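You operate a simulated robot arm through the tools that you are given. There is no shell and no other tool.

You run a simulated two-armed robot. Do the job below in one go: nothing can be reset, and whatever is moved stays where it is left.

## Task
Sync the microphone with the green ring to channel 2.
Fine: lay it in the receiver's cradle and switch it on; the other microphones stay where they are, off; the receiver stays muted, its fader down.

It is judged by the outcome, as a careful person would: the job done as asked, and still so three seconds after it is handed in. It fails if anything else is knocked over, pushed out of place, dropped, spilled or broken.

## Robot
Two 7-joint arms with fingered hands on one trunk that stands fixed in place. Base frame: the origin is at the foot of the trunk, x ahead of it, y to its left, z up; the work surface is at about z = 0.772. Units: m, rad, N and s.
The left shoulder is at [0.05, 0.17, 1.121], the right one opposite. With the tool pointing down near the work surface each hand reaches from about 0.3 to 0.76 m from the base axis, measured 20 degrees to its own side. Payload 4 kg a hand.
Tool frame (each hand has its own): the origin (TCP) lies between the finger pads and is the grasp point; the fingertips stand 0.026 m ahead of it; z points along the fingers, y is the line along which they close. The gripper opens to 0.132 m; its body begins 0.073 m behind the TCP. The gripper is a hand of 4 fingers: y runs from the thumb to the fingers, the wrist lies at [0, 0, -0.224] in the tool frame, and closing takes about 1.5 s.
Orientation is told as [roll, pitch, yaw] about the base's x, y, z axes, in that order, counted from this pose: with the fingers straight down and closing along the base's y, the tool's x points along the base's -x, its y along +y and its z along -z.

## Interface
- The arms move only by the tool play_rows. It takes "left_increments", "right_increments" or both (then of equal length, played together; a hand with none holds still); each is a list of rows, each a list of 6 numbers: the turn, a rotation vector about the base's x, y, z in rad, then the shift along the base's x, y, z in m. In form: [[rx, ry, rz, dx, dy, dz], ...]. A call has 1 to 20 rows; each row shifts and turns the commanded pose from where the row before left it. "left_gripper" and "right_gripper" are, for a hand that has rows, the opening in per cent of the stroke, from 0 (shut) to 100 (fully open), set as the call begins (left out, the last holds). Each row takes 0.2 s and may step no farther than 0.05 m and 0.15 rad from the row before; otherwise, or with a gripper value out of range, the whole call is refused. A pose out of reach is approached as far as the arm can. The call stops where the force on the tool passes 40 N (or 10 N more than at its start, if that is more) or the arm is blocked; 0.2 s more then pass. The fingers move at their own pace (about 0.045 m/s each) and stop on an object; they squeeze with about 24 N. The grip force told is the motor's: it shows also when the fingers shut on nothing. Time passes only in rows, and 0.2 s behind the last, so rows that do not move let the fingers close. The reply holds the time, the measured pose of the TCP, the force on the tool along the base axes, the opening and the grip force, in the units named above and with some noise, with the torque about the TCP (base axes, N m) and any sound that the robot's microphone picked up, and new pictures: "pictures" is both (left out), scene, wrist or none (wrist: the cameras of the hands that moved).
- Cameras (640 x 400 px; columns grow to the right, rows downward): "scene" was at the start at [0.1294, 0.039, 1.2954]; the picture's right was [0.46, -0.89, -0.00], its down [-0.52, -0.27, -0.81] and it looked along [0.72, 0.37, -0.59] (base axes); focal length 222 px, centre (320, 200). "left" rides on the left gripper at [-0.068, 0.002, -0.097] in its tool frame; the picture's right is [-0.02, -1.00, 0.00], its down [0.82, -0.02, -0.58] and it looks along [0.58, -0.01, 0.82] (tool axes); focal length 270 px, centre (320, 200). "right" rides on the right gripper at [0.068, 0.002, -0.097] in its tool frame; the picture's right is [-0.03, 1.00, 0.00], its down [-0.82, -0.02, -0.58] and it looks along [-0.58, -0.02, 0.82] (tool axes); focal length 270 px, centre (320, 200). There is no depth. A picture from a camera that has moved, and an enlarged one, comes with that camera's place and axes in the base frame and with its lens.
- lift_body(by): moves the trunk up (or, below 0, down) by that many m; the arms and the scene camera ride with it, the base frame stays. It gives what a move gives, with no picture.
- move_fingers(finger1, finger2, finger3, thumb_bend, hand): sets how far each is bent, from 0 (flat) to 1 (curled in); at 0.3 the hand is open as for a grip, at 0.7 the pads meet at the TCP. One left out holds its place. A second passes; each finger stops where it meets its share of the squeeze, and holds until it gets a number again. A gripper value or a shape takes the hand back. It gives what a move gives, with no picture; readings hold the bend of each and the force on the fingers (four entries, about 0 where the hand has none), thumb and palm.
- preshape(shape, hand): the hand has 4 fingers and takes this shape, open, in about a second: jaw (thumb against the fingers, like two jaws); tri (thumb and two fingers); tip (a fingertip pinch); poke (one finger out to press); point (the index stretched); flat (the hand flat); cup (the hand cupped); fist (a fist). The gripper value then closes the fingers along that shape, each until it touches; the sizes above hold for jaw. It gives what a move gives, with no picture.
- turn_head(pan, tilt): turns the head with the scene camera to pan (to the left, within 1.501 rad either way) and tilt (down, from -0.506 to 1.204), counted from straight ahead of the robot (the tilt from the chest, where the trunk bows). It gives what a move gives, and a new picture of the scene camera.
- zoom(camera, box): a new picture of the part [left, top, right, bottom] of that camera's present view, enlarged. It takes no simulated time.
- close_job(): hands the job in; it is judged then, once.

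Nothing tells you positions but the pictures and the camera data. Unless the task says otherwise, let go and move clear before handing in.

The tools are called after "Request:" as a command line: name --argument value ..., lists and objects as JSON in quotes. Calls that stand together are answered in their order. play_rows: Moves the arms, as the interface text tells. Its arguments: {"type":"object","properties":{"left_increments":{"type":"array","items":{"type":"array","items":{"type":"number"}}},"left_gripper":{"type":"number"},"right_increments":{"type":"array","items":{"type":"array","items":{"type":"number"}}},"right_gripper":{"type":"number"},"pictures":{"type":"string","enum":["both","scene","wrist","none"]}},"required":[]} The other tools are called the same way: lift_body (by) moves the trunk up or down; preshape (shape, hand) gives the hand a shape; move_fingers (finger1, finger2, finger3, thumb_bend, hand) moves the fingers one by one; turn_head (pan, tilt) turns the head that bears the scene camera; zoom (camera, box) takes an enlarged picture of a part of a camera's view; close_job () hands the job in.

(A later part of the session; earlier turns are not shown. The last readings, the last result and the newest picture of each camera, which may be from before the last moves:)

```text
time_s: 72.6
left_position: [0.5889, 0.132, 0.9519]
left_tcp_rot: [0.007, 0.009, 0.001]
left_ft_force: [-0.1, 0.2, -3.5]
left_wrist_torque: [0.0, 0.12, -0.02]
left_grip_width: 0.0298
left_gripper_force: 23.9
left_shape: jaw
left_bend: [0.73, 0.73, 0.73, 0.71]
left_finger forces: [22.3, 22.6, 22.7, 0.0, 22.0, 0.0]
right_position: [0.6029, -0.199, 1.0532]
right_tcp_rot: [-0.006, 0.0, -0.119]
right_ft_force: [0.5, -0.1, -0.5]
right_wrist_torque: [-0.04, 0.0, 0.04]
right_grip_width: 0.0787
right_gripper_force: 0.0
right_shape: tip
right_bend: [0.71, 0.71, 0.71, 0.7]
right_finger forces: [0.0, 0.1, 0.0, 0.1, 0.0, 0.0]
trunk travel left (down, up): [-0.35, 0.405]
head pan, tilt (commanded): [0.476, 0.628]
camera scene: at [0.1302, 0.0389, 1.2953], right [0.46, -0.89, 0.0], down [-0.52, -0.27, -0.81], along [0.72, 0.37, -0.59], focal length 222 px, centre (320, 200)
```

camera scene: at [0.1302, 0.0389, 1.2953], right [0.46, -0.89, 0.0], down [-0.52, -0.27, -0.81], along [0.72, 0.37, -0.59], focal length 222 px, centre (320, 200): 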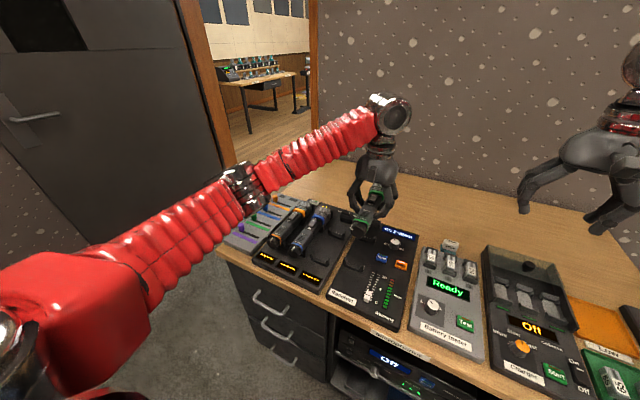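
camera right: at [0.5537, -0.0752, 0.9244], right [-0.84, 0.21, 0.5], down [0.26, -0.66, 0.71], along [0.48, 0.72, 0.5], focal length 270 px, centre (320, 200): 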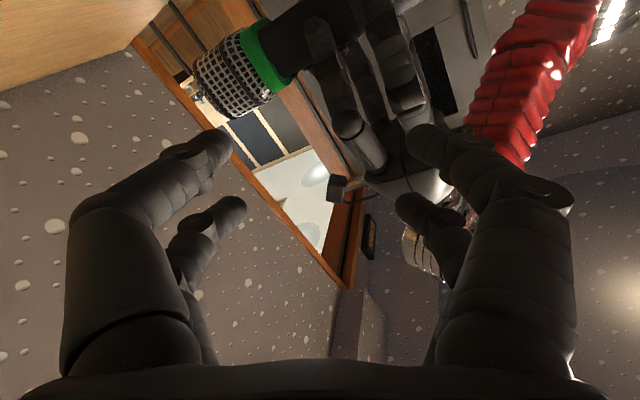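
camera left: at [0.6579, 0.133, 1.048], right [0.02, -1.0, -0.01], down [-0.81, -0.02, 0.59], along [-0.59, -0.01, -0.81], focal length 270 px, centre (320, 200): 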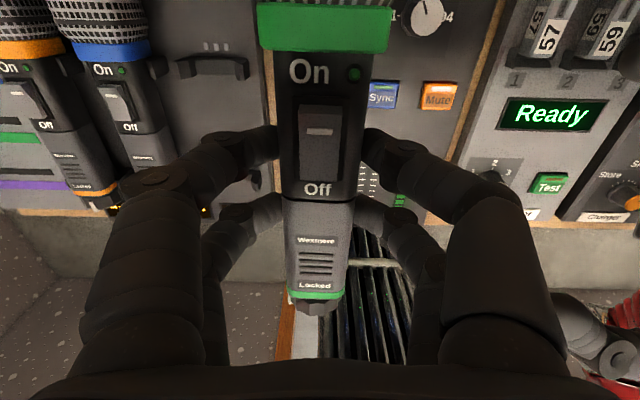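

The right hand is clear. To place the mic precisely, I want the offset between the rack's empty green slot and the receiver cradle in one view. I'll move the mic back out of the line of sight and zoom on both.

Request:
play_rows --left_increments '[[0, 0, 0, 0.03, 0, 0.02], [0, 0, 0, 0.03, 0, 0.02], [0, 0, 0, 0.03, 0, 0.02], [0, 0, 0, 0.03, 0, 0.02], [0, 0, 0, 0, 0, 0]]' --right_increments '[[0, 0, 0.119, 0, 0, 0], [0, 0, 0, 0, 0, 0], [0, 0, 0, 0, 0, 0], [0, 0, 0, 0, 0, 0], [0, 0, 0, 0, 0, 0]]' --pictures "both"

Request:
zoom --camera "scene" --box '[310, 200, 390, 250]'

Request:
zoom --camera "scene" --box '[300, 230, 400, 292]'

Request:
zoom --camera "left" --box '[120, 0, 440, 200]'

```text
time_s: 73.8
left_position: [0.7084, 0.1357, 1.0263]
left_tcp_rot: [0.007, 0.013, -0.001]
left_ft_force: [0.5, 0.2, -3.7]
left_wrist_torque: [0.02, 0.15, 0.0]
left_grip_width: 0.0296
left_gripper_force: 24.0
left_shape: jaw
left_bend: [0.73, 0.73, 0.73, 0.71]
left_finger forces: [22.9, 22.6, 22.9, 0.0, 22.6, 0.0]
left hand out of reach, approached as far as the arm can: row 4
right_position: [0.603, -0.1975, 1.0524]
right_tcp_rot: [-0.003, 0.002, 0.0]
right_ft_force: [0.2, 0.1, -1.1]
right_wrist_torque: [0.01, -0.02, -0.01]
right_grip_width: 0.0789
right_gripper_force: 0.0
right_shape: tip
right_bend: [0.71, 0.71, 0.71, 0.7]
right_finger forces: [0.0, 0.0, 0.0, 0.1, 0.0, 0.0]
trunk travel left (down, up): [-0.35, 0.405]
head pan, tilt (commanded): [0.476, 0.628]
camera scene: at [0.1315, 0.0394, 1.2951], right [0.46, -0.89, 0.0], down [-0.52, -0.27, -0.81], along [0.72, 0.37, -0.59], focal length 222 px, centre (320, 200)
camera right: at [0.5347, -0.1968, 1.1488], right [0.02, 1.0, 0.0], down [0.82, -0.02, 0.58], along [0.58, -0.02, -0.82], focal length 270 px, centre (320, 200)
camera left: at [0.7784, 0.1361, 1.1227], right [0.03, -1.0, -0.01], down [-0.81, -0.03, 0.59], along [-0.59, -0.01, -0.81], focal length 270 px, centre (320, 200)
```

scene: 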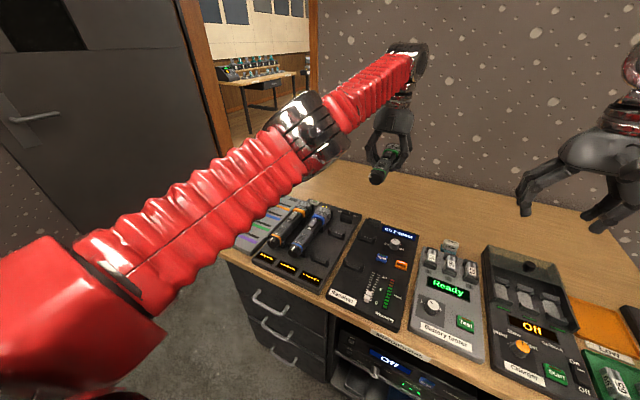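
right: 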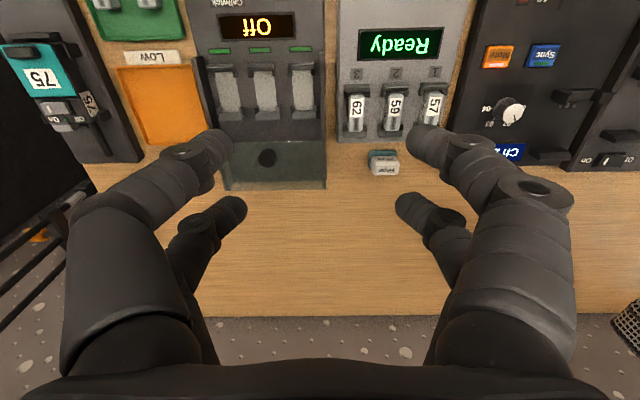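
left: 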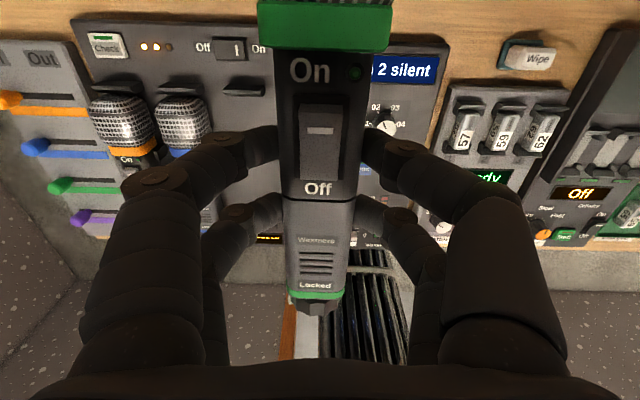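

```text
8.00 times, centred on (350, 225) of scene
camera zoom: at [0.1315, 0.0394, 1.2951], right [0.46, -0.89, 0.0], down [-0.52, -0.27, -0.81], along [0.72, 0.37, -0.59], focal length 1773 px, centre (80, 0)
```

zoom: 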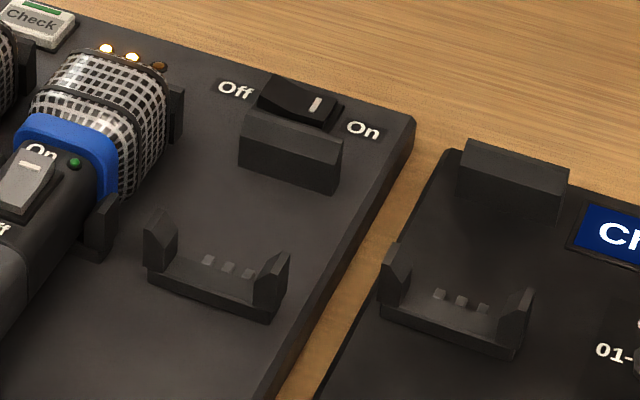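

```text
6.40 times, centred on (350, 261) of scene
camera zoom: at [0.1315, 0.0394, 1.2951], right [0.46, -0.89, 0.0], down [-0.52, -0.27, -0.81], along [0.72, 0.37, -0.59], focal length 1419 px, centre (128, -190)
```

zoom: 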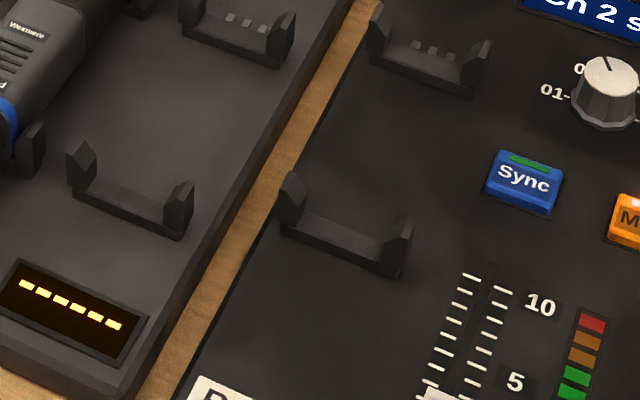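

```text
2.00 times, centred on (280, 100) of left
camera zoom: at [0.7784, 0.1361, 1.1227], right [0.03, -1.0, -0.01], down [-0.81, -0.03, 0.59], along [-0.59, -0.01, -0.81], focal length 541 px, centre (400, 400)
```

zoom: 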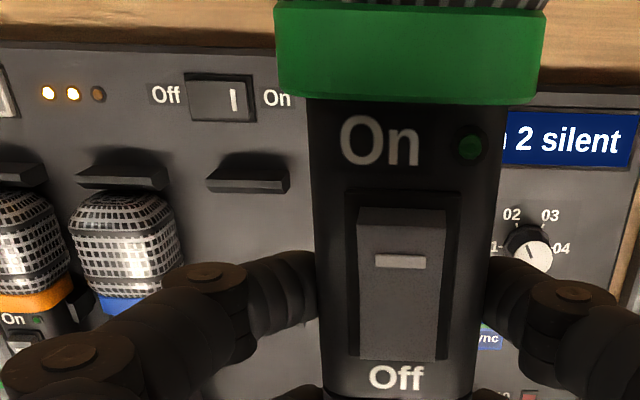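

Comparing the two sets of clips gives an offset of about (+0.024, −0.089). The seated grasp in the cradle should therefore be at TCP ≈ (0.5865, 0.1385). I'll bring the mic above it and go down to about 4 cm above seating.

Request:
play_rows --left_increments '[[-0.007, -0.012, 0, -0.03, 0.001, -0.02], [0, 0, 0, -0.03, 0.001, -0.025], [0, 0, 0, -0.03, 0.001, -0.025], [0, 0, 0, -0.032, 0, -0.025], [0, 0, 0, 0, 0, -0.03], [0, 0, 0, 0, 0, -0.03], [0, 0, 0, 0, 0, 0]]' --pictures "both"

Request:
zoom --camera "scene" --box '[320, 190, 420, 290]'

Request:
zoom --camera "left" --box '[160, 0, 480, 320]'

```text
time_s: 75.4
left_position: [0.5845, 0.1366, 0.8713]
left_tcp_rot: [0.0, -0.002, 0.0]
left_ft_force: [0.7, -0.1, -3.9]
left_wrist_torque: [0.03, 0.12, 0.01]
left_grip_width: 0.0298
left_gripper_force: 24.1
left_shape: jaw
left_bend: [0.73, 0.73, 0.73, 0.71]
left_finger forces: [22.9, 22.6, 22.9, 0.1, 22.3, 0.0]
right_position: [0.6033, -0.1989, 1.0515]
right_tcp_rot: [-0.002, 0.001, 0.0]
right_ft_force: [-0.1, 0.6, 0.2]
right_wrist_torque: [0.01, 0.01, 0.03]
right_grip_width: 0.0789
right_gripper_force: 0.0
right_shape: tip
right_bend: [0.71, 0.71, 0.71, 0.7]
right_finger forces: [0.0, 0.0, 0.1, 0.0, 0.0, 0.1]
trunk travel left (down, up): [-0.35, 0.405]
head pan, tilt (commanded): [0.476, 0.628]
camera scene: at [0.1301, 0.0388, 1.2954], right [0.46, -0.89, 0.0], down [-0.52, -0.27, -0.81], along [0.72, 0.37, -0.59], focal length 222 px, centre (320, 200)
camera left: at [0.6521, 0.1394, 0.9689], right [0.03, -1.0, 0.0], down [-0.82, -0.02, 0.58], along [-0.58, -0.02, -0.82], focal length 270 px, centre (320, 200)
```

scene: 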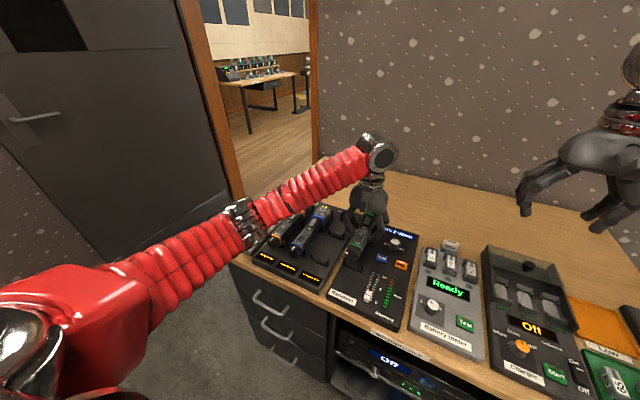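
left: 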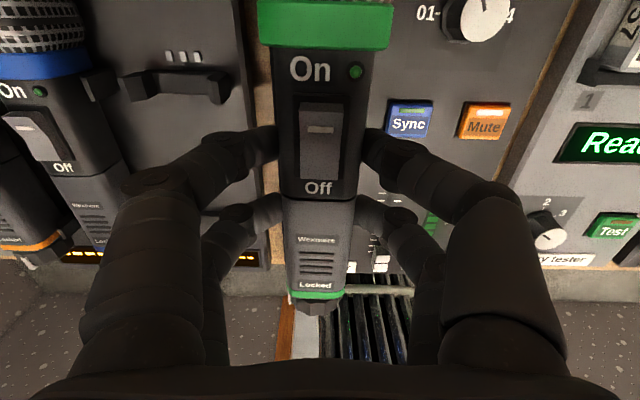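

```text
4.00 times, centred on (370, 240) of scene
camera zoom: at [0.1301, 0.0388, 1.2954], right [0.46, -0.89, 0.0], down [-0.52, -0.27, -0.81], along [0.72, 0.37, -0.59], focal length 887 px, centre (120, 40)
```

zoom: 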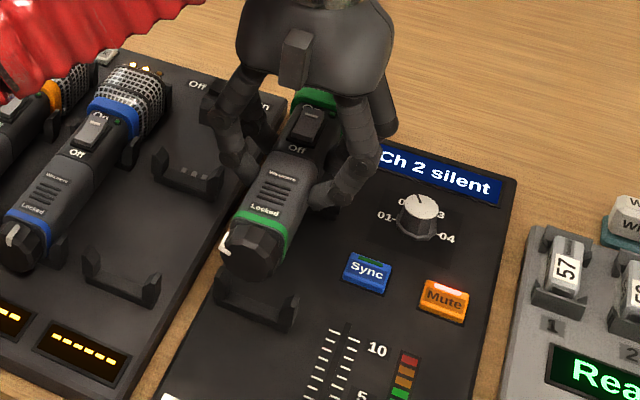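

```text
1.25 times, centred on (320, 160) of left
camera zoom: at [0.6521, 0.1394, 0.9689], right [0.03, -1.0, 0.0], down [-0.82, -0.02, 0.58], along [-0.58, -0.02, -0.82], focal length 338 px, centre (320, 250)
```

zoom: 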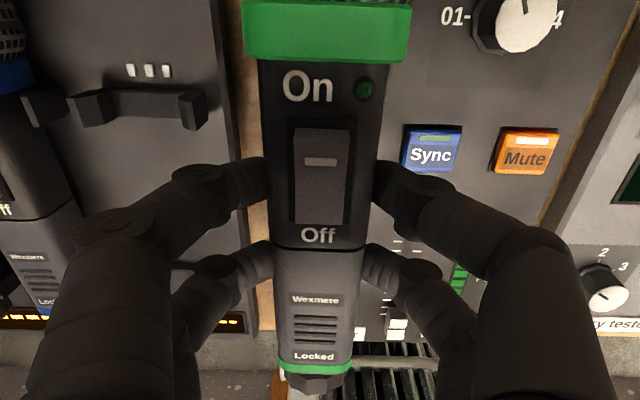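

The mic is about 5 cm above the cradle. To see how it sits relative to the clips, I'll bring the right hand's camera to a low side view.

Request:
play_rows --right_increments '[[0.144, 0, 0, -0.0144, 0.018, -0.0125], [0.144, 0, 0, -0.0144, 0.018, -0.0125], [0.144, 0, 0, -0.0144, 0.018, -0.0125], [0.144, 0, 0, -0.0144, 0.018, -0.0125], [0.144, 0, 0, -0.0144, 0.018, -0.0125], [0.144, 0, 0, -0.0144, 0.018, -0.0125], [0.144, 0, 0, -0.0144, 0.018, -0.0125], [0.144, 0, 0, -0.0144, 0.018, -0.0125], [0, 0, 0, 0, 0, 0]]' --pictures "both"

Request:
zoom --camera "right" --box '[220, 0, 460, 240]'

```text
time_s: 77.4
left_position: [0.5839, 0.1382, 0.8722]
left_tcp_rot: [0.001, -0.001, 0.001]
left_ft_force: [0.0, 1.0, -3.8]
left_wrist_torque: [-0.03, 0.12, -0.01]
left_grip_width: 0.0299
left_gripper_force: 23.8
left_shape: jaw
left_bend: [0.73, 0.73, 0.73, 0.71]
left_finger forces: [22.9, 22.5, 22.9, 0.1, 22.4, 0.0]
right_position: [0.4877, -0.0546, 0.9554]
right_tcp_rot: [1.149, 0.001, -0.002]
right_ft_force: [0.3, -0.1, -0.3]
right_wrist_torque: [0.0, -0.01, 0.01]
right_grip_width: 0.0789
right_gripper_force: 0.1
right_shape: tip
right_bend: [0.71, 0.71, 0.71, 0.7]
right_finger forces: [0.0, 0.1, 0.0, 0.0, 0.0, 0.0]
trunk travel left (down, up): [-0.35, 0.405]
head pan, tilt (commanded): [0.476, 0.628]
camera scene: at [0.1299, 0.039, 1.2954], right [0.46, -0.89, 0.0], down [-0.52, -0.27, -0.81], along [0.72, 0.37, -0.59], focal length 222 px, centre (320, 200)
camera right: at [0.4188, -0.1427, 0.995], right [0.03, 0.41, 0.91], down [0.82, -0.54, 0.22], along [0.58, 0.74, -0.35], focal length 270 px, centre (320, 200)
```

scene: 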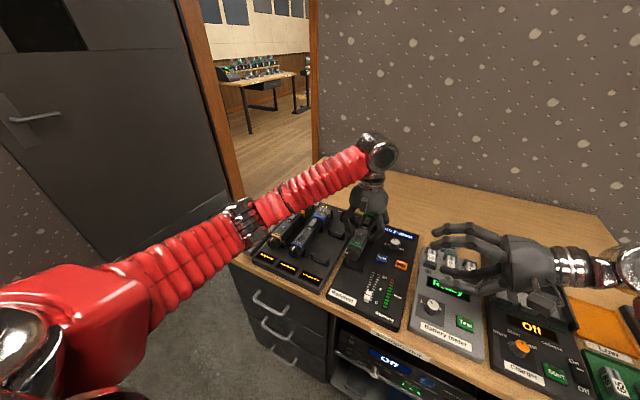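
right: 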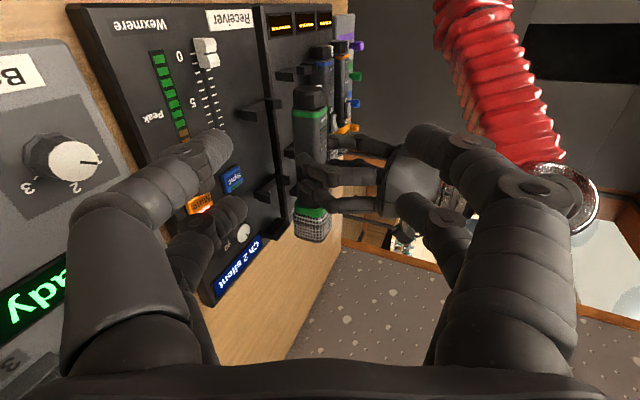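

```text
1.67 times, centred on (340, 120) of right
camera zoom: at [0.4188, -0.1427, 0.995], right [0.03, 0.41, 0.91], down [0.82, -0.54, 0.22], along [0.58, 0.74, -0.35], focal length 450 px, centre (287, 333)
```

zoom: 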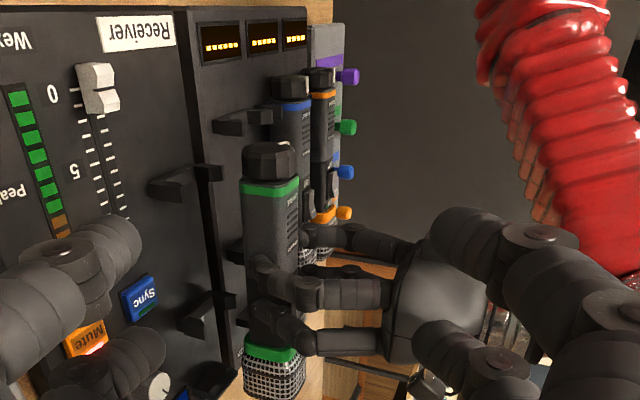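

This view shows the mic floating over the cradle clips very clearly. I'll enlarge it to measure the alignment.

Request:
zoom --camera "right" --box '[230, 60, 350, 150]'

Request:
zoom --camera "right" --box '[230, 150, 350, 240]'

```text
4.44 times, centred on (290, 105) of right
camera zoom: at [0.4188, -0.1427, 0.995], right [0.03, 0.41, 0.91], down [0.82, -0.54, 0.22], along [0.58, 0.74, -0.35], focal length 1201 px, centre (453, 622)
```

zoom: 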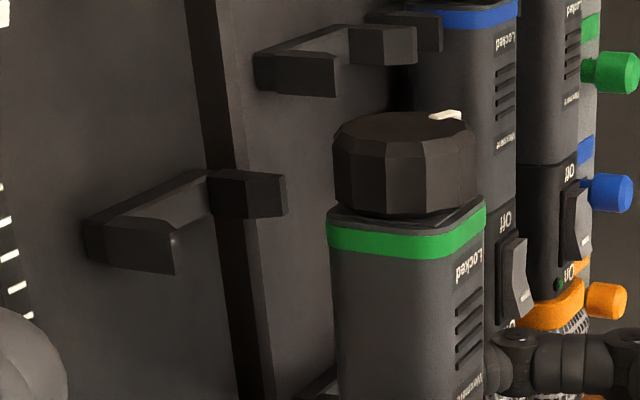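

```text
4.44 times, centred on (290, 195) of right
camera zoom: at [0.4188, -0.1427, 0.995], right [0.03, 0.41, 0.91], down [0.82, -0.54, 0.22], along [0.58, 0.74, -0.35], focal length 1201 px, centre (453, 222)
```

zoom: 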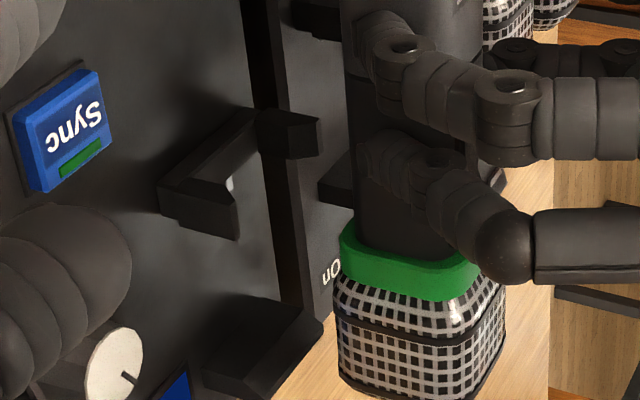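

Measured from here, the cradle clips match the rack's in height (tips z≈0.799), and the offset is about (+0.0255, −0.0905). The target TCP is therefore ≈ (0.588, 0.137), about 4 mm further in x. I'll also undo the mic's ~0.08 rad roll, then lower most of the way.

Request:
play_rows --left_increments '[[0.04, 0, 0, 0.002, -0.0005, 0], [0.04, 0, 0, 0.002, -0.0005, 0], [0, 0, 0, 0, 0, -0.01], [0, 0, 0, 0, 0, -0.01], [0, 0, 0, 0, 0, -0.01], [0, 0, 0, 0, 0, -0.006], [0, 0, 0, 0, 0, 0]]' --pictures "both"

Request:
zoom --camera "right" --box '[230, 60, 350, 150]'

Request:
zoom --camera "right" --box '[230, 150, 350, 240]'

Request:
zoom --camera "scene" --box '[330, 200, 410, 280]'

```text
time_s: 79.0
left_position: [0.5858, 0.1366, 0.84]
left_tcp_rot: [0.081, -0.002, 0.001]
left_ft_force: [-0.2, 0.1, -3.4]
left_wrist_torque: [-0.02, 0.1, -0.01]
left_grip_width: 0.03
left_gripper_force: 23.8
left_shape: jaw
left_bend: [0.73, 0.73, 0.73, 0.71]
left_finger forces: [22.6, 22.4, 22.9, 0.0, 22.6, 0.0]
right_position: [0.4881, -0.0539, 0.9533]
right_tcp_rot: [1.149, 0.0, -0.001]
right_ft_force: [-0.6, 0.1, 0.4]
right_wrist_torque: [-0.01, 0.0, -0.02]
right_grip_width: 0.0789
right_gripper_force: 0.2
right_shape: tip
right_bend: [0.71, 0.71, 0.71, 0.7]
right_finger forces: [0.1, 0.0, 0.0, 0.0, 0.1, 0.0]
trunk travel left (down, up): [-0.35, 0.405]
head pan, tilt (commanded): [0.476, 0.628]
camera scene: at [0.1299, 0.039, 1.2954], right [0.46, -0.89, 0.0], down [-0.52, -0.27, -0.81], along [0.72, 0.37, -0.59], focal length 222 px, centre (320, 200)
camera left: at [0.6543, 0.1308, 0.9358], right [0.03, -1.0, -0.08], down [-0.82, -0.07, 0.57], along [-0.58, 0.05, -0.82], focal length 270 px, centre (320, 200)
```

scene: 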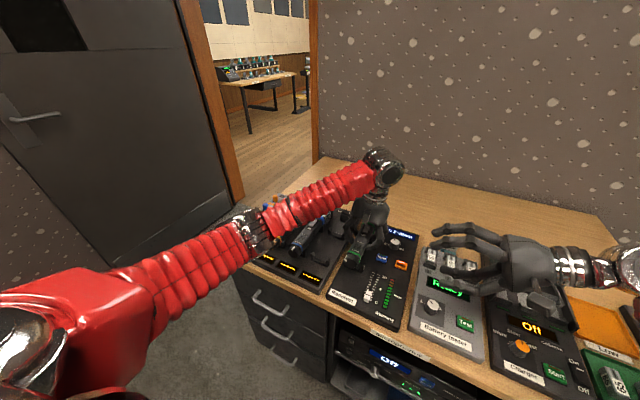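
left: 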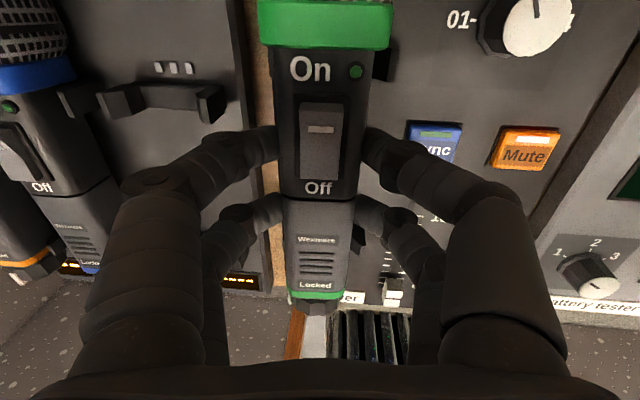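

```text
4.44 times, centred on (290, 105) of right
camera zoom: at [0.419, -0.1428, 0.9951], right [0.03, 0.41, 0.91], down [0.82, -0.54, 0.22], along [0.58, 0.74, -0.35], focal length 1201 px, centre (453, 622)
```

zoom: 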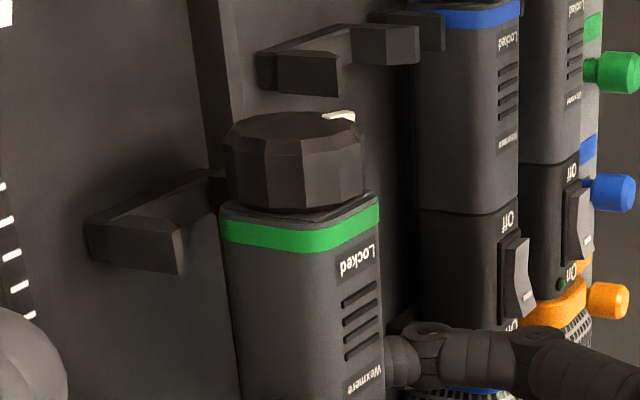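

```text
4.44 times, centred on (290, 195) of right
camera zoom: at [0.419, -0.1428, 0.9951], right [0.03, 0.41, 0.91], down [0.82, -0.54, 0.22], along [0.58, 0.74, -0.35], focal length 1201 px, centre (453, 222)
```

zoom: 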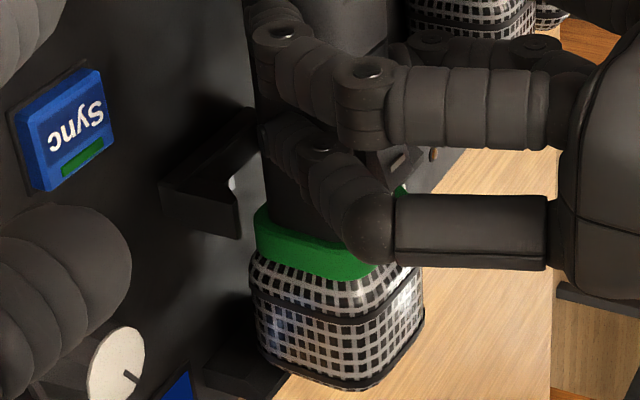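

```text
5.00 times, centred on (370, 240) of scene
camera zoom: at [0.1299, 0.039, 1.2954], right [0.46, -0.89, 0.0], down [-0.52, -0.27, -0.81], along [0.72, 0.37, -0.59], focal length 1108 px, centre (70, 0)
```

zoom: 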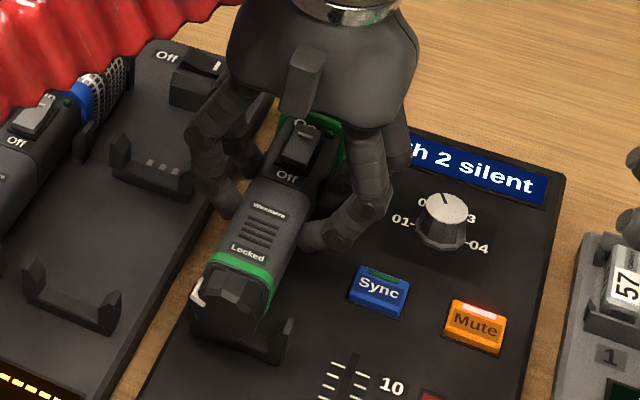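

The mic is centred over the clips, about 2 cm above seating. I'll nudge it +1.7 mm in x and lower slowly, watching the force for the moment it seats.

Request:
play_rows --left_increments '[[0, 0, 0, 0.0017, 0, -0.004], [0, 0, 0, 0, 0, -0.004], [0, 0, 0, 0, 0, -0.004], [0, 0, 0, 0, 0, -0.003], [0, 0, 0, 0, 0, 0]]' --pictures "none"

Request:
zoom --camera "right" --box '[230, 60, 350, 150]'

Request:
zoom --camera "right" --box '[230, 150, 350, 240]'

Request:
zoom --camera "scene" --box '[330, 200, 410, 280]'

```text
time_s: 80.2
left_position: [0.5867, 0.1363, 0.8261]
left_tcp_rot: [0.078, -0.001, -0.003]
left_ft_force: [0.9, -7.7, 3.1]
left_wrist_torque: [-0.17, 0.36, 0.03]
left_grip_width: 0.0298
left_gripper_force: 24.2
left_shape: jaw
left_bend: [0.73, 0.74, 0.73, 0.7]
left_finger forces: [20.6, 22.9, 26.9, 0.1, 24.4, 0.0]
right_position: [0.4872, -0.0544, 0.9542]
right_tcp_rot: [1.151, 0.0, -0.002]
right_ft_force: [-0.2, -0.1, -0.4]
right_wrist_torque: [0.01, -0.01, -0.03]
right_grip_width: 0.0789
right_gripper_force: 0.0
right_shape: tip
right_bend: [0.71, 0.71, 0.71, 0.7]
right_finger forces: [0.0, 0.0, 0.0, 0.0, 0.0, 0.1]
trunk travel left (down, up): [-0.35, 0.405]
head pan, tilt (commanded): [0.476, 0.628]
```

```text
4.44 times, centred on (290, 105) of right
camera zoom: at [0.4187, -0.1435, 0.9951], right [0.03, 0.41, 0.91], down [0.82, -0.54, 0.22], along [0.58, 0.74, -0.35], focal length 1201 px, centre (453, 622)
```

zoom: 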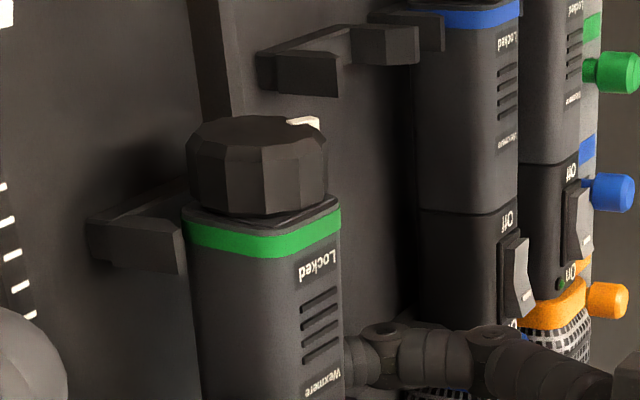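

```text
4.44 times, centred on (290, 195) of right
camera zoom: at [0.4187, -0.1435, 0.9951], right [0.03, 0.41, 0.91], down [0.82, -0.54, 0.22], along [0.58, 0.74, -0.35], focal length 1201 px, centre (453, 222)
```

zoom: 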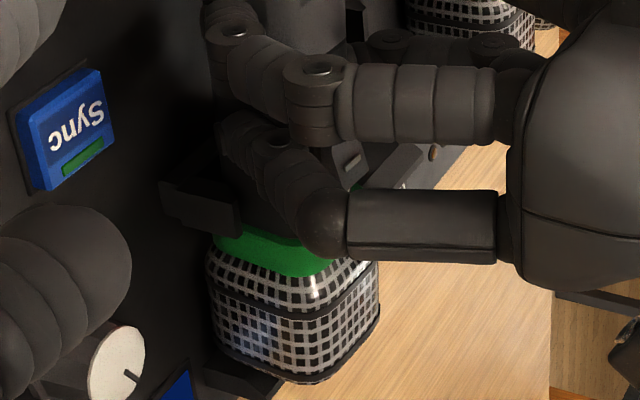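

```text
5.00 times, centred on (370, 240) of scene
camera zoom: at [0.1294, 0.0381, 1.2955], right [0.46, -0.89, 0.0], down [-0.52, -0.27, -0.81], along [0.72, 0.37, -0.59], focal length 1108 px, centre (70, 0)
```

zoom: 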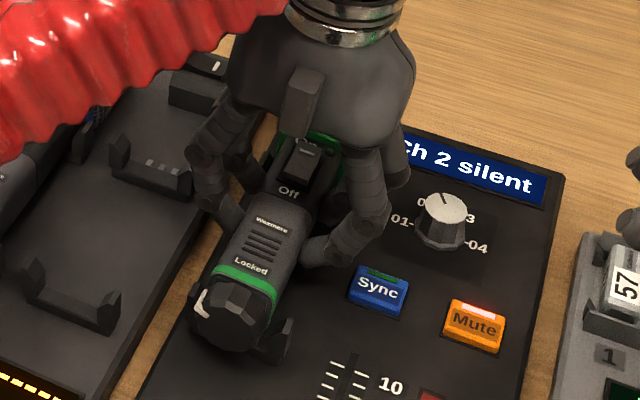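

Contact: the cradle's +y upright is pushing the mic toward −y, so I'm a few mm off. I'll lift slightly, shift −3 mm in y, and lower again.

Request:
play_rows --left_increments '[[0, 0, 0, 0, 0, 0.004], [0, 0, 0, 0, -0.003, 0.002], [0, 0, 0, 0, 0, -0.003], [0, 0, 0, 0, 0, -0.003], [0, 0, 0, 0, 0, -0.002], [0, 0, 0, 0, 0, 0]]' --pictures "none"

Request:
zoom --camera "right" --box '[230, 60, 350, 150]'

Request:
zoom --camera "scene" --box '[330, 200, 410, 280]'

```text
time_s: 81.6
left_position: [0.5881, 0.1341, 0.8229]
left_tcp_rot: [0.079, -0.002, 0.0]
left_ft_force: [-0.5, 0.5, -3.5]
left_wrist_torque: [-0.01, 0.1, 0.02]
left_grip_width: 0.0297
left_gripper_force: 24.3
left_shape: jaw
left_bend: [0.73, 0.74, 0.73, 0.7]
left_finger forces: [23.3, 23.7, 24.1, 0.0, 22.9, 0.0]
right_position: [0.4875, -0.0548, 0.9534]
right_tcp_rot: [1.149, -0.001, -0.002]
right_ft_force: [0.1, -0.2, -0.7]
right_wrist_torque: [-0.02, 0.01, -0.05]
right_grip_width: 0.0788
right_gripper_force: 0.1
right_shape: tip
right_bend: [0.71, 0.71, 0.71, 0.7]
right_finger forces: [0.1, 0.0, 0.0, 0.0, 0.1, 0.1]
trunk travel left (down, up): [-0.35, 0.405]
head pan, tilt (commanded): [0.476, 0.628]
```

```text
4.44 times, centred on (290, 105) of right
camera zoom: at [0.419, -0.1427, 0.9951], right [0.03, 0.41, 0.91], down [0.82, -0.54, 0.22], along [0.58, 0.74, -0.35], focal length 1201 px, centre (453, 622)
```

zoom: 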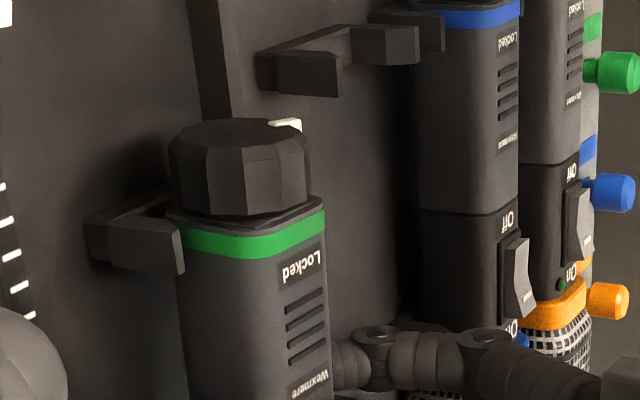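

```text
5.00 times, centred on (370, 240) of scene
camera zoom: at [0.1298, 0.039, 1.2954], right [0.46, -0.89, 0.0], down [-0.52, -0.27, -0.81], along [0.72, 0.37, -0.59], focal length 1108 px, centre (70, 0)
```

zoom: 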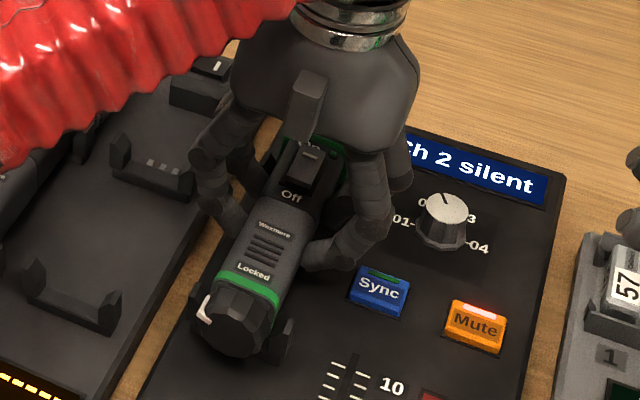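

It dropped between the uprights with no contact force. I'll keep lowering in 2 mm steps until it seats.

Request:
play_rows --left_increments '[[0, 0, 0, 0, 0, -0.002], [0, 0, 0, 0, 0, -0.002], [0, 0, 0, 0, 0, -0.0015], [0, 0, 0, 0, 0, 0]]' --pictures "none"

```text
time_s: 82.6
left_position: [0.5864, 0.1341, 0.8188]
left_tcp_rot: [0.082, -0.003, 0.001]
left_ft_force: [1.7, 1.1, 6.5]
left_wrist_torque: [-0.13, -0.22, -0.01]
left_grip_width: 0.0301
left_gripper_force: 24.0
left_shape: jaw
left_bend: [0.73, 0.73, 0.73, 0.7]
left_finger forces: [25.5, 23.6, 23.1, 0.0, 24.5, 0.0]
right_position: [0.4861, -0.0543, 0.9543]
right_tcp_rot: [1.148, -0.001, -0.001]
right_ft_force: [1.0, 0.8, 0.1]
right_wrist_torque: [-0.02, 0.01, -0.01]
right_grip_width: 0.0787
right_gripper_force: 0.1
right_shape: tip
right_bend: [0.71, 0.71, 0.71, 0.7]
right_finger forces: [0.1, 0.1, 0.0, 0.0, 0.1, 0.1]
trunk travel left (down, up): [-0.35, 0.405]
head pan, tilt (commanded): [0.476, 0.628]
```

The force rose to +6.5 N at z≈0.819, the same height as in the rack, so the mic is seated. I'll check visually before letting go.

Request:
zoom --camera "right" --box '[230, 60, 350, 150]'

Request:
zoom --camera "right" --box '[230, 150, 350, 240]'

Request:
zoom --camera "scene" --box '[330, 200, 410, 280]'

Request:
zoom --camera "left" --box '[160, 0, 480, 320]'

```text
4.44 times, centred on (290, 105) of right
camera zoom: at [0.4186, -0.1428, 0.9954], right [0.03, 0.41, 0.91], down [0.82, -0.54, 0.22], along [0.58, 0.74, -0.35], focal length 1201 px, centre (453, 622)
```

zoom: 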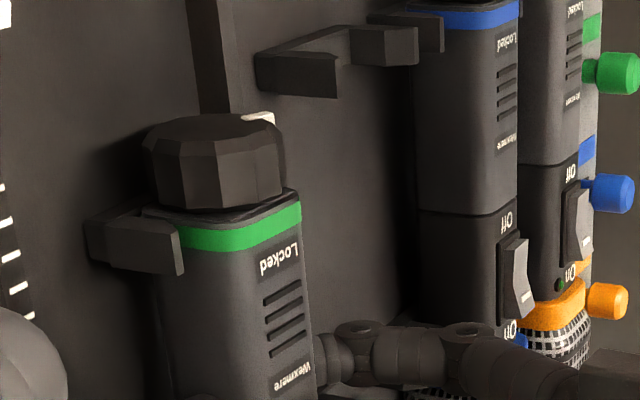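

```text
4.44 times, centred on (290, 195) of right
camera zoom: at [0.4186, -0.1428, 0.9954], right [0.03, 0.41, 0.91], down [0.82, -0.54, 0.22], along [0.58, 0.74, -0.35], focal length 1201 px, centre (453, 222)
```

zoom: 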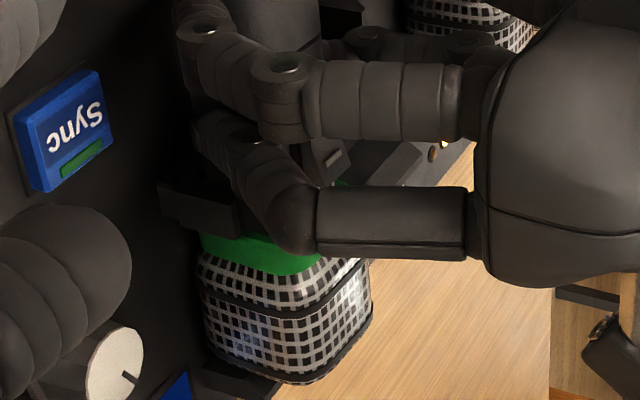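

```text
5.00 times, centred on (370, 240) of scene
camera zoom: at [0.1291, 0.0389, 1.2956], right [0.46, -0.89, 0.0], down [-0.52, -0.27, -0.81], along [0.72, 0.37, -0.59], focal length 1108 px, centre (70, 0)
```

zoom: 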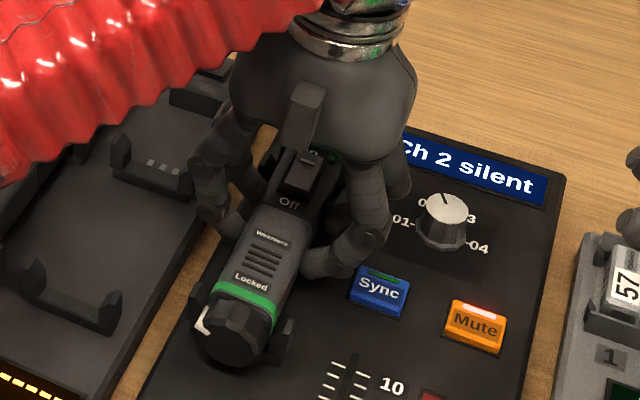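

```text
1.25 times, centred on (320, 160) of left
camera zoom: at [0.6548, 0.1281, 0.9147], right [0.03, -1.0, -0.08], down [-0.82, -0.07, 0.57], along [-0.57, 0.05, -0.82], focal length 338 px, centre (320, 250)
```

zoom: 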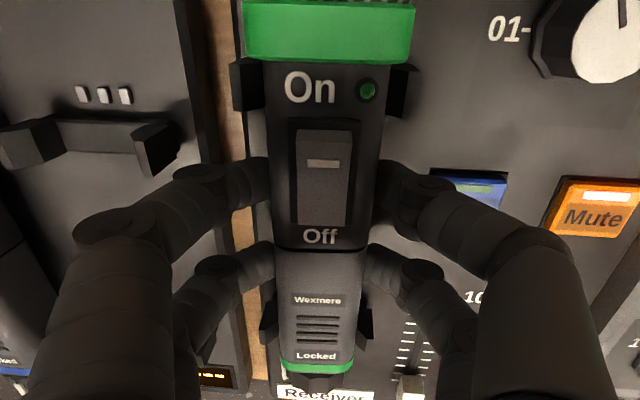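

The mic sits symmetrically between both pairs of uprights. I'll open the left fingers just enough and check that it stays put.

Request:
play_rows --left_increments '[[0, 0, 0, 0, 0, 0], [0, 0, 0, 0, 0, 0], [0, 0, 0, 0, 0, 0], [0, 0, 0, 0, 0, 0]]' --left_gripper 38 --pictures "wrist"

Request:
zoom --camera "scene" --box '[330, 200, 410, 280]'

```text
time_s: 83.6
left_position: [0.587, 0.1331, 0.8166]
left_tcp_rot: [0.08, -0.002, -0.001]
left_ft_force: [0.6, 0.7, 0.7]
left_wrist_torque: [-0.02, 0.02, -0.01]
left_grip_width: 0.0501
left_gripper_force: 0.0
left_shape: jaw
left_bend: [0.74, 0.74, 0.74, 0.7]
left_finger forces: [0.0, 0.0, 0.0, 0.0, 0.0, 0.1]
right_position: [0.4873, -0.0546, 0.9559]
right_tcp_rot: [1.149, 0.0, -0.001]
right_ft_force: [-0.2, 0.6, 1.1]
right_wrist_torque: [-0.01, -0.02, -0.03]
right_grip_width: 0.0788
right_gripper_force: 0.1
right_shape: tip
right_bend: [0.71, 0.71, 0.71, 0.7]
right_finger forces: [0.0, 0.1, 0.1, 0.0, 0.1, 0.0]
trunk travel left (down, up): [-0.35, 0.405]
head pan, tilt (commanded): [0.476, 0.628]
camera left: at [0.6546, 0.1278, 0.9133], right [0.03, -1.0, -0.08], down [-0.82, -0.07, 0.57], along [-0.58, 0.05, -0.82], focal length 270 px, centre (320, 200)
```

left: 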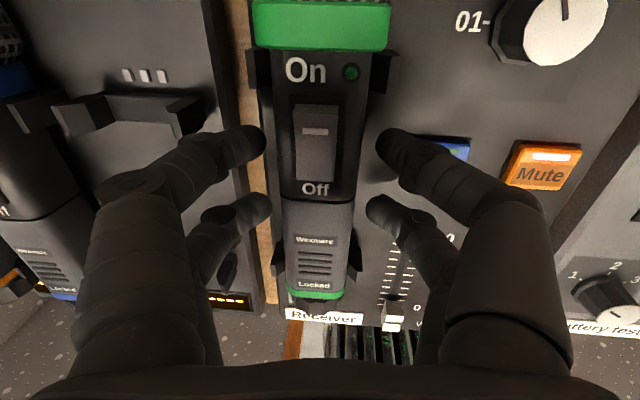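

```text
5.00 times, centred on (370, 240) of scene
camera zoom: at [0.1295, 0.0389, 1.2954], right [0.46, -0.89, 0.0], down [-0.52, -0.27, -0.81], along [0.72, 0.37, -0.59], focal length 1108 px, centre (70, 0)
```

zoom: 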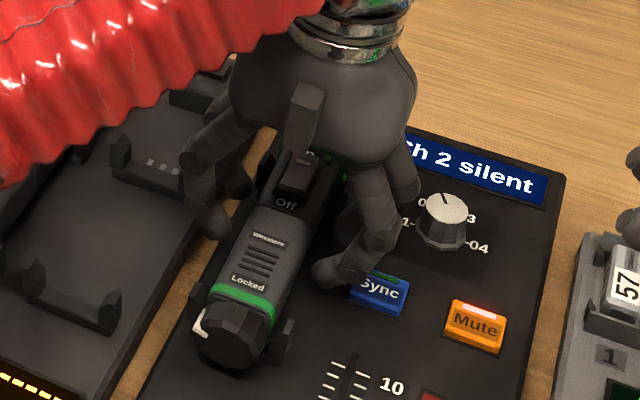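

The mic stays put after release. I'll lift the left hand straight up and take it off to the left.

Request:
play_rows --left_increments '[[0, 0, 0, 0, 0, 0.01], [0, 0, 0, 0, 0, 0.02], [0, 0, 0, 0, 0, 0.03], [0, 0, 0, 0, 0, 0.04], [-0.08, 0, 0, 0, 0, 0.04], [0, 0, 0, -0.02, 0.03, 0.03], [0, 0, 0, -0.02, 0.04, 0.015], [0, 0, 0, -0.02, 0.045, 0], [0, 0, 0, -0.02, 0.045, 0], [0, 0, 0, -0.02, 0.045, 0], [0, 0, 0, -0.02, 0.045, 0], [0, 0, 0, -0.02, 0.03, 0], [0, 0, 0, 0, 0, 0]]' --pictures "both"

Request:
zoom --camera "scene" --box '[300, 195, 420, 275]'

Request:
zoom --camera "right" --box '[230, 60, 350, 240]'

```text
time_s: 86.4
left_position: [0.4454, 0.4159, 1.0033]
left_tcp_rot: [0.0, -0.004, 0.001]
left_ft_force: [-0.1, -0.1, 1.1]
left_wrist_torque: [0.04, -0.01, 0.02]
left_grip_width: 0.0499
left_gripper_force: 0.1
left_shape: jaw
left_bend: [0.74, 0.74, 0.74, 0.7]
left_finger forces: [0.1, 0.0, 0.1, 0.0, 0.0, 0.0]
right_position: [0.4879, -0.0542, 0.9543]
right_tcp_rot: [1.147, -0.001, -0.002]
right_ft_force: [-0.9, 0.4, -0.5]
right_wrist_torque: [0.01, 0.01, 0.0]
right_grip_width: 0.0792
right_gripper_force: 0.0
right_shape: tip
right_bend: [0.71, 0.71, 0.71, 0.7]
right_finger forces: [0.0, 0.0, 0.0, 0.0, 0.0, 0.1]
trunk travel left (down, up): [-0.35, 0.405]
head pan, tilt (commanded): [0.476, 0.628]
camera scene: at [0.1296, 0.0389, 1.2954], right [0.46, -0.89, 0.0], down [-0.52, -0.27, -0.81], along [0.72, 0.37, -0.59], focal length 222 px, centre (320, 200)
camera left: at [0.5141, 0.4176, 1.099], right [0.03, -1.0, 0.0], down [-0.82, -0.02, 0.58], along [-0.58, -0.01, -0.82], focal length 270 px, centre (320, 200)
```

scene: 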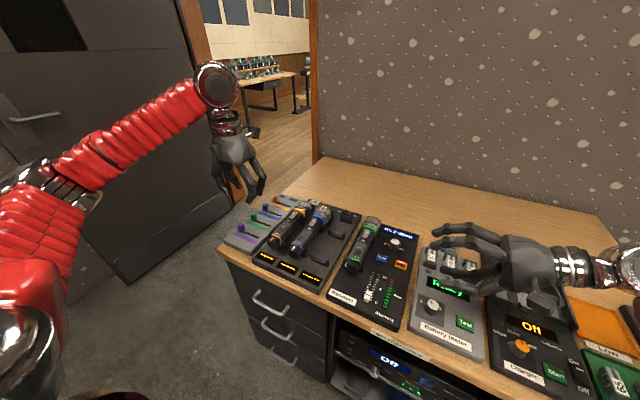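
left: 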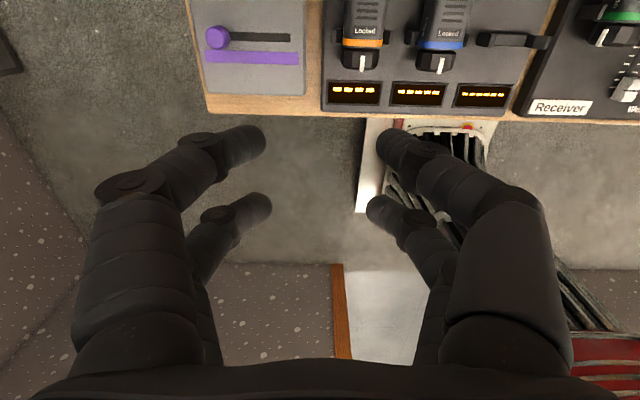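

```text
5.00 times, centred on (360, 235) of scene
camera zoom: at [0.1296, 0.0389, 1.2954], right [0.46, -0.89, 0.0], down [-0.52, -0.27, -0.81], along [0.72, 0.37, -0.59], focal length 1108 px, centre (120, 25)
```

zoom: 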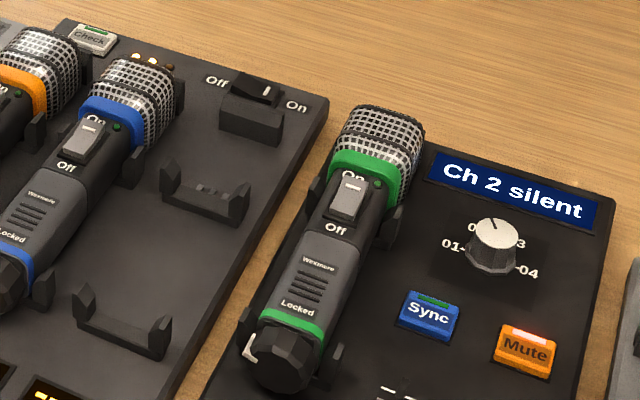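

```text
2.22 times, centred on (290, 150) of right
camera zoom: at [0.4189, -0.1428, 0.9951], right [0.03, 0.41, 0.91], down [0.82, -0.54, 0.22], along [0.58, 0.74, -0.35], focal length 601 px, centre (387, 311)
```

zoom: 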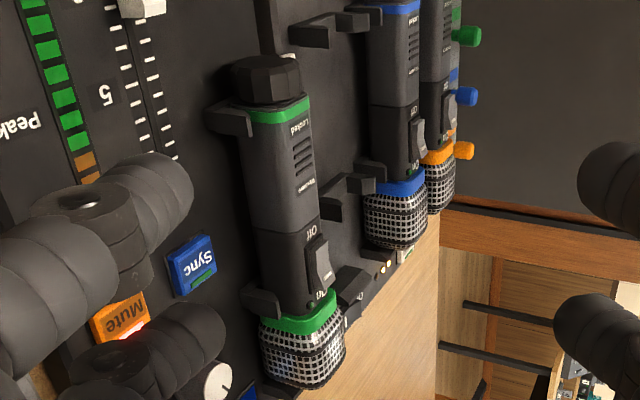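

The mic lies in the cradle with Ch 2 showing. Next I'll look closely at its seating and at the rocker switch.

Request:
zoom --camera "right" --box '[260, 150, 330, 220]'

Request:
zoom --camera "right" --box '[255, 80, 325, 150]'

Request:
zoom --camera "scene" --box '[345, 210, 395, 260]'

```text
5.71 times, centred on (295, 185) of right
camera zoom: at [0.4189, -0.1428, 0.9951], right [0.03, 0.41, 0.91], down [0.82, -0.54, 0.22], along [0.58, 0.74, -0.35], focal length 1544 px, centre (463, 286)
```

zoom: 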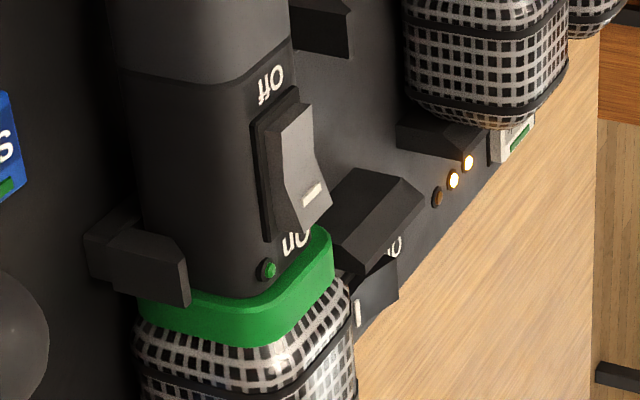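

```text
5.71 times, centred on (290, 115) of right
camera zoom: at [0.4189, -0.1428, 0.9951], right [0.03, 0.41, 0.91], down [0.82, -0.54, 0.22], along [0.58, 0.74, -0.35], focal length 1544 px, centre (491, 686)
```

zoom: 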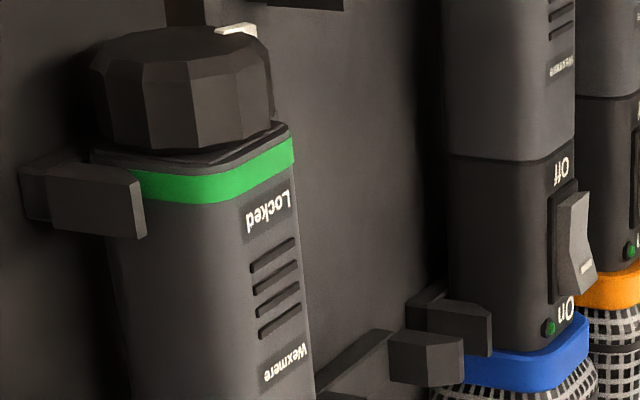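

```text
8.00 times, centred on (370, 235) of scene
camera zoom: at [0.1296, 0.0389, 1.2954], right [0.46, -0.89, 0.0], down [-0.52, -0.27, -0.81], along [0.72, 0.37, -0.59], focal length 1773 px, centre (-80, -80)
```

zoom: 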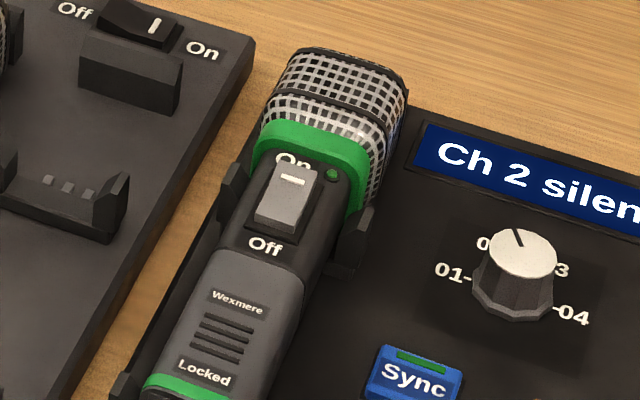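

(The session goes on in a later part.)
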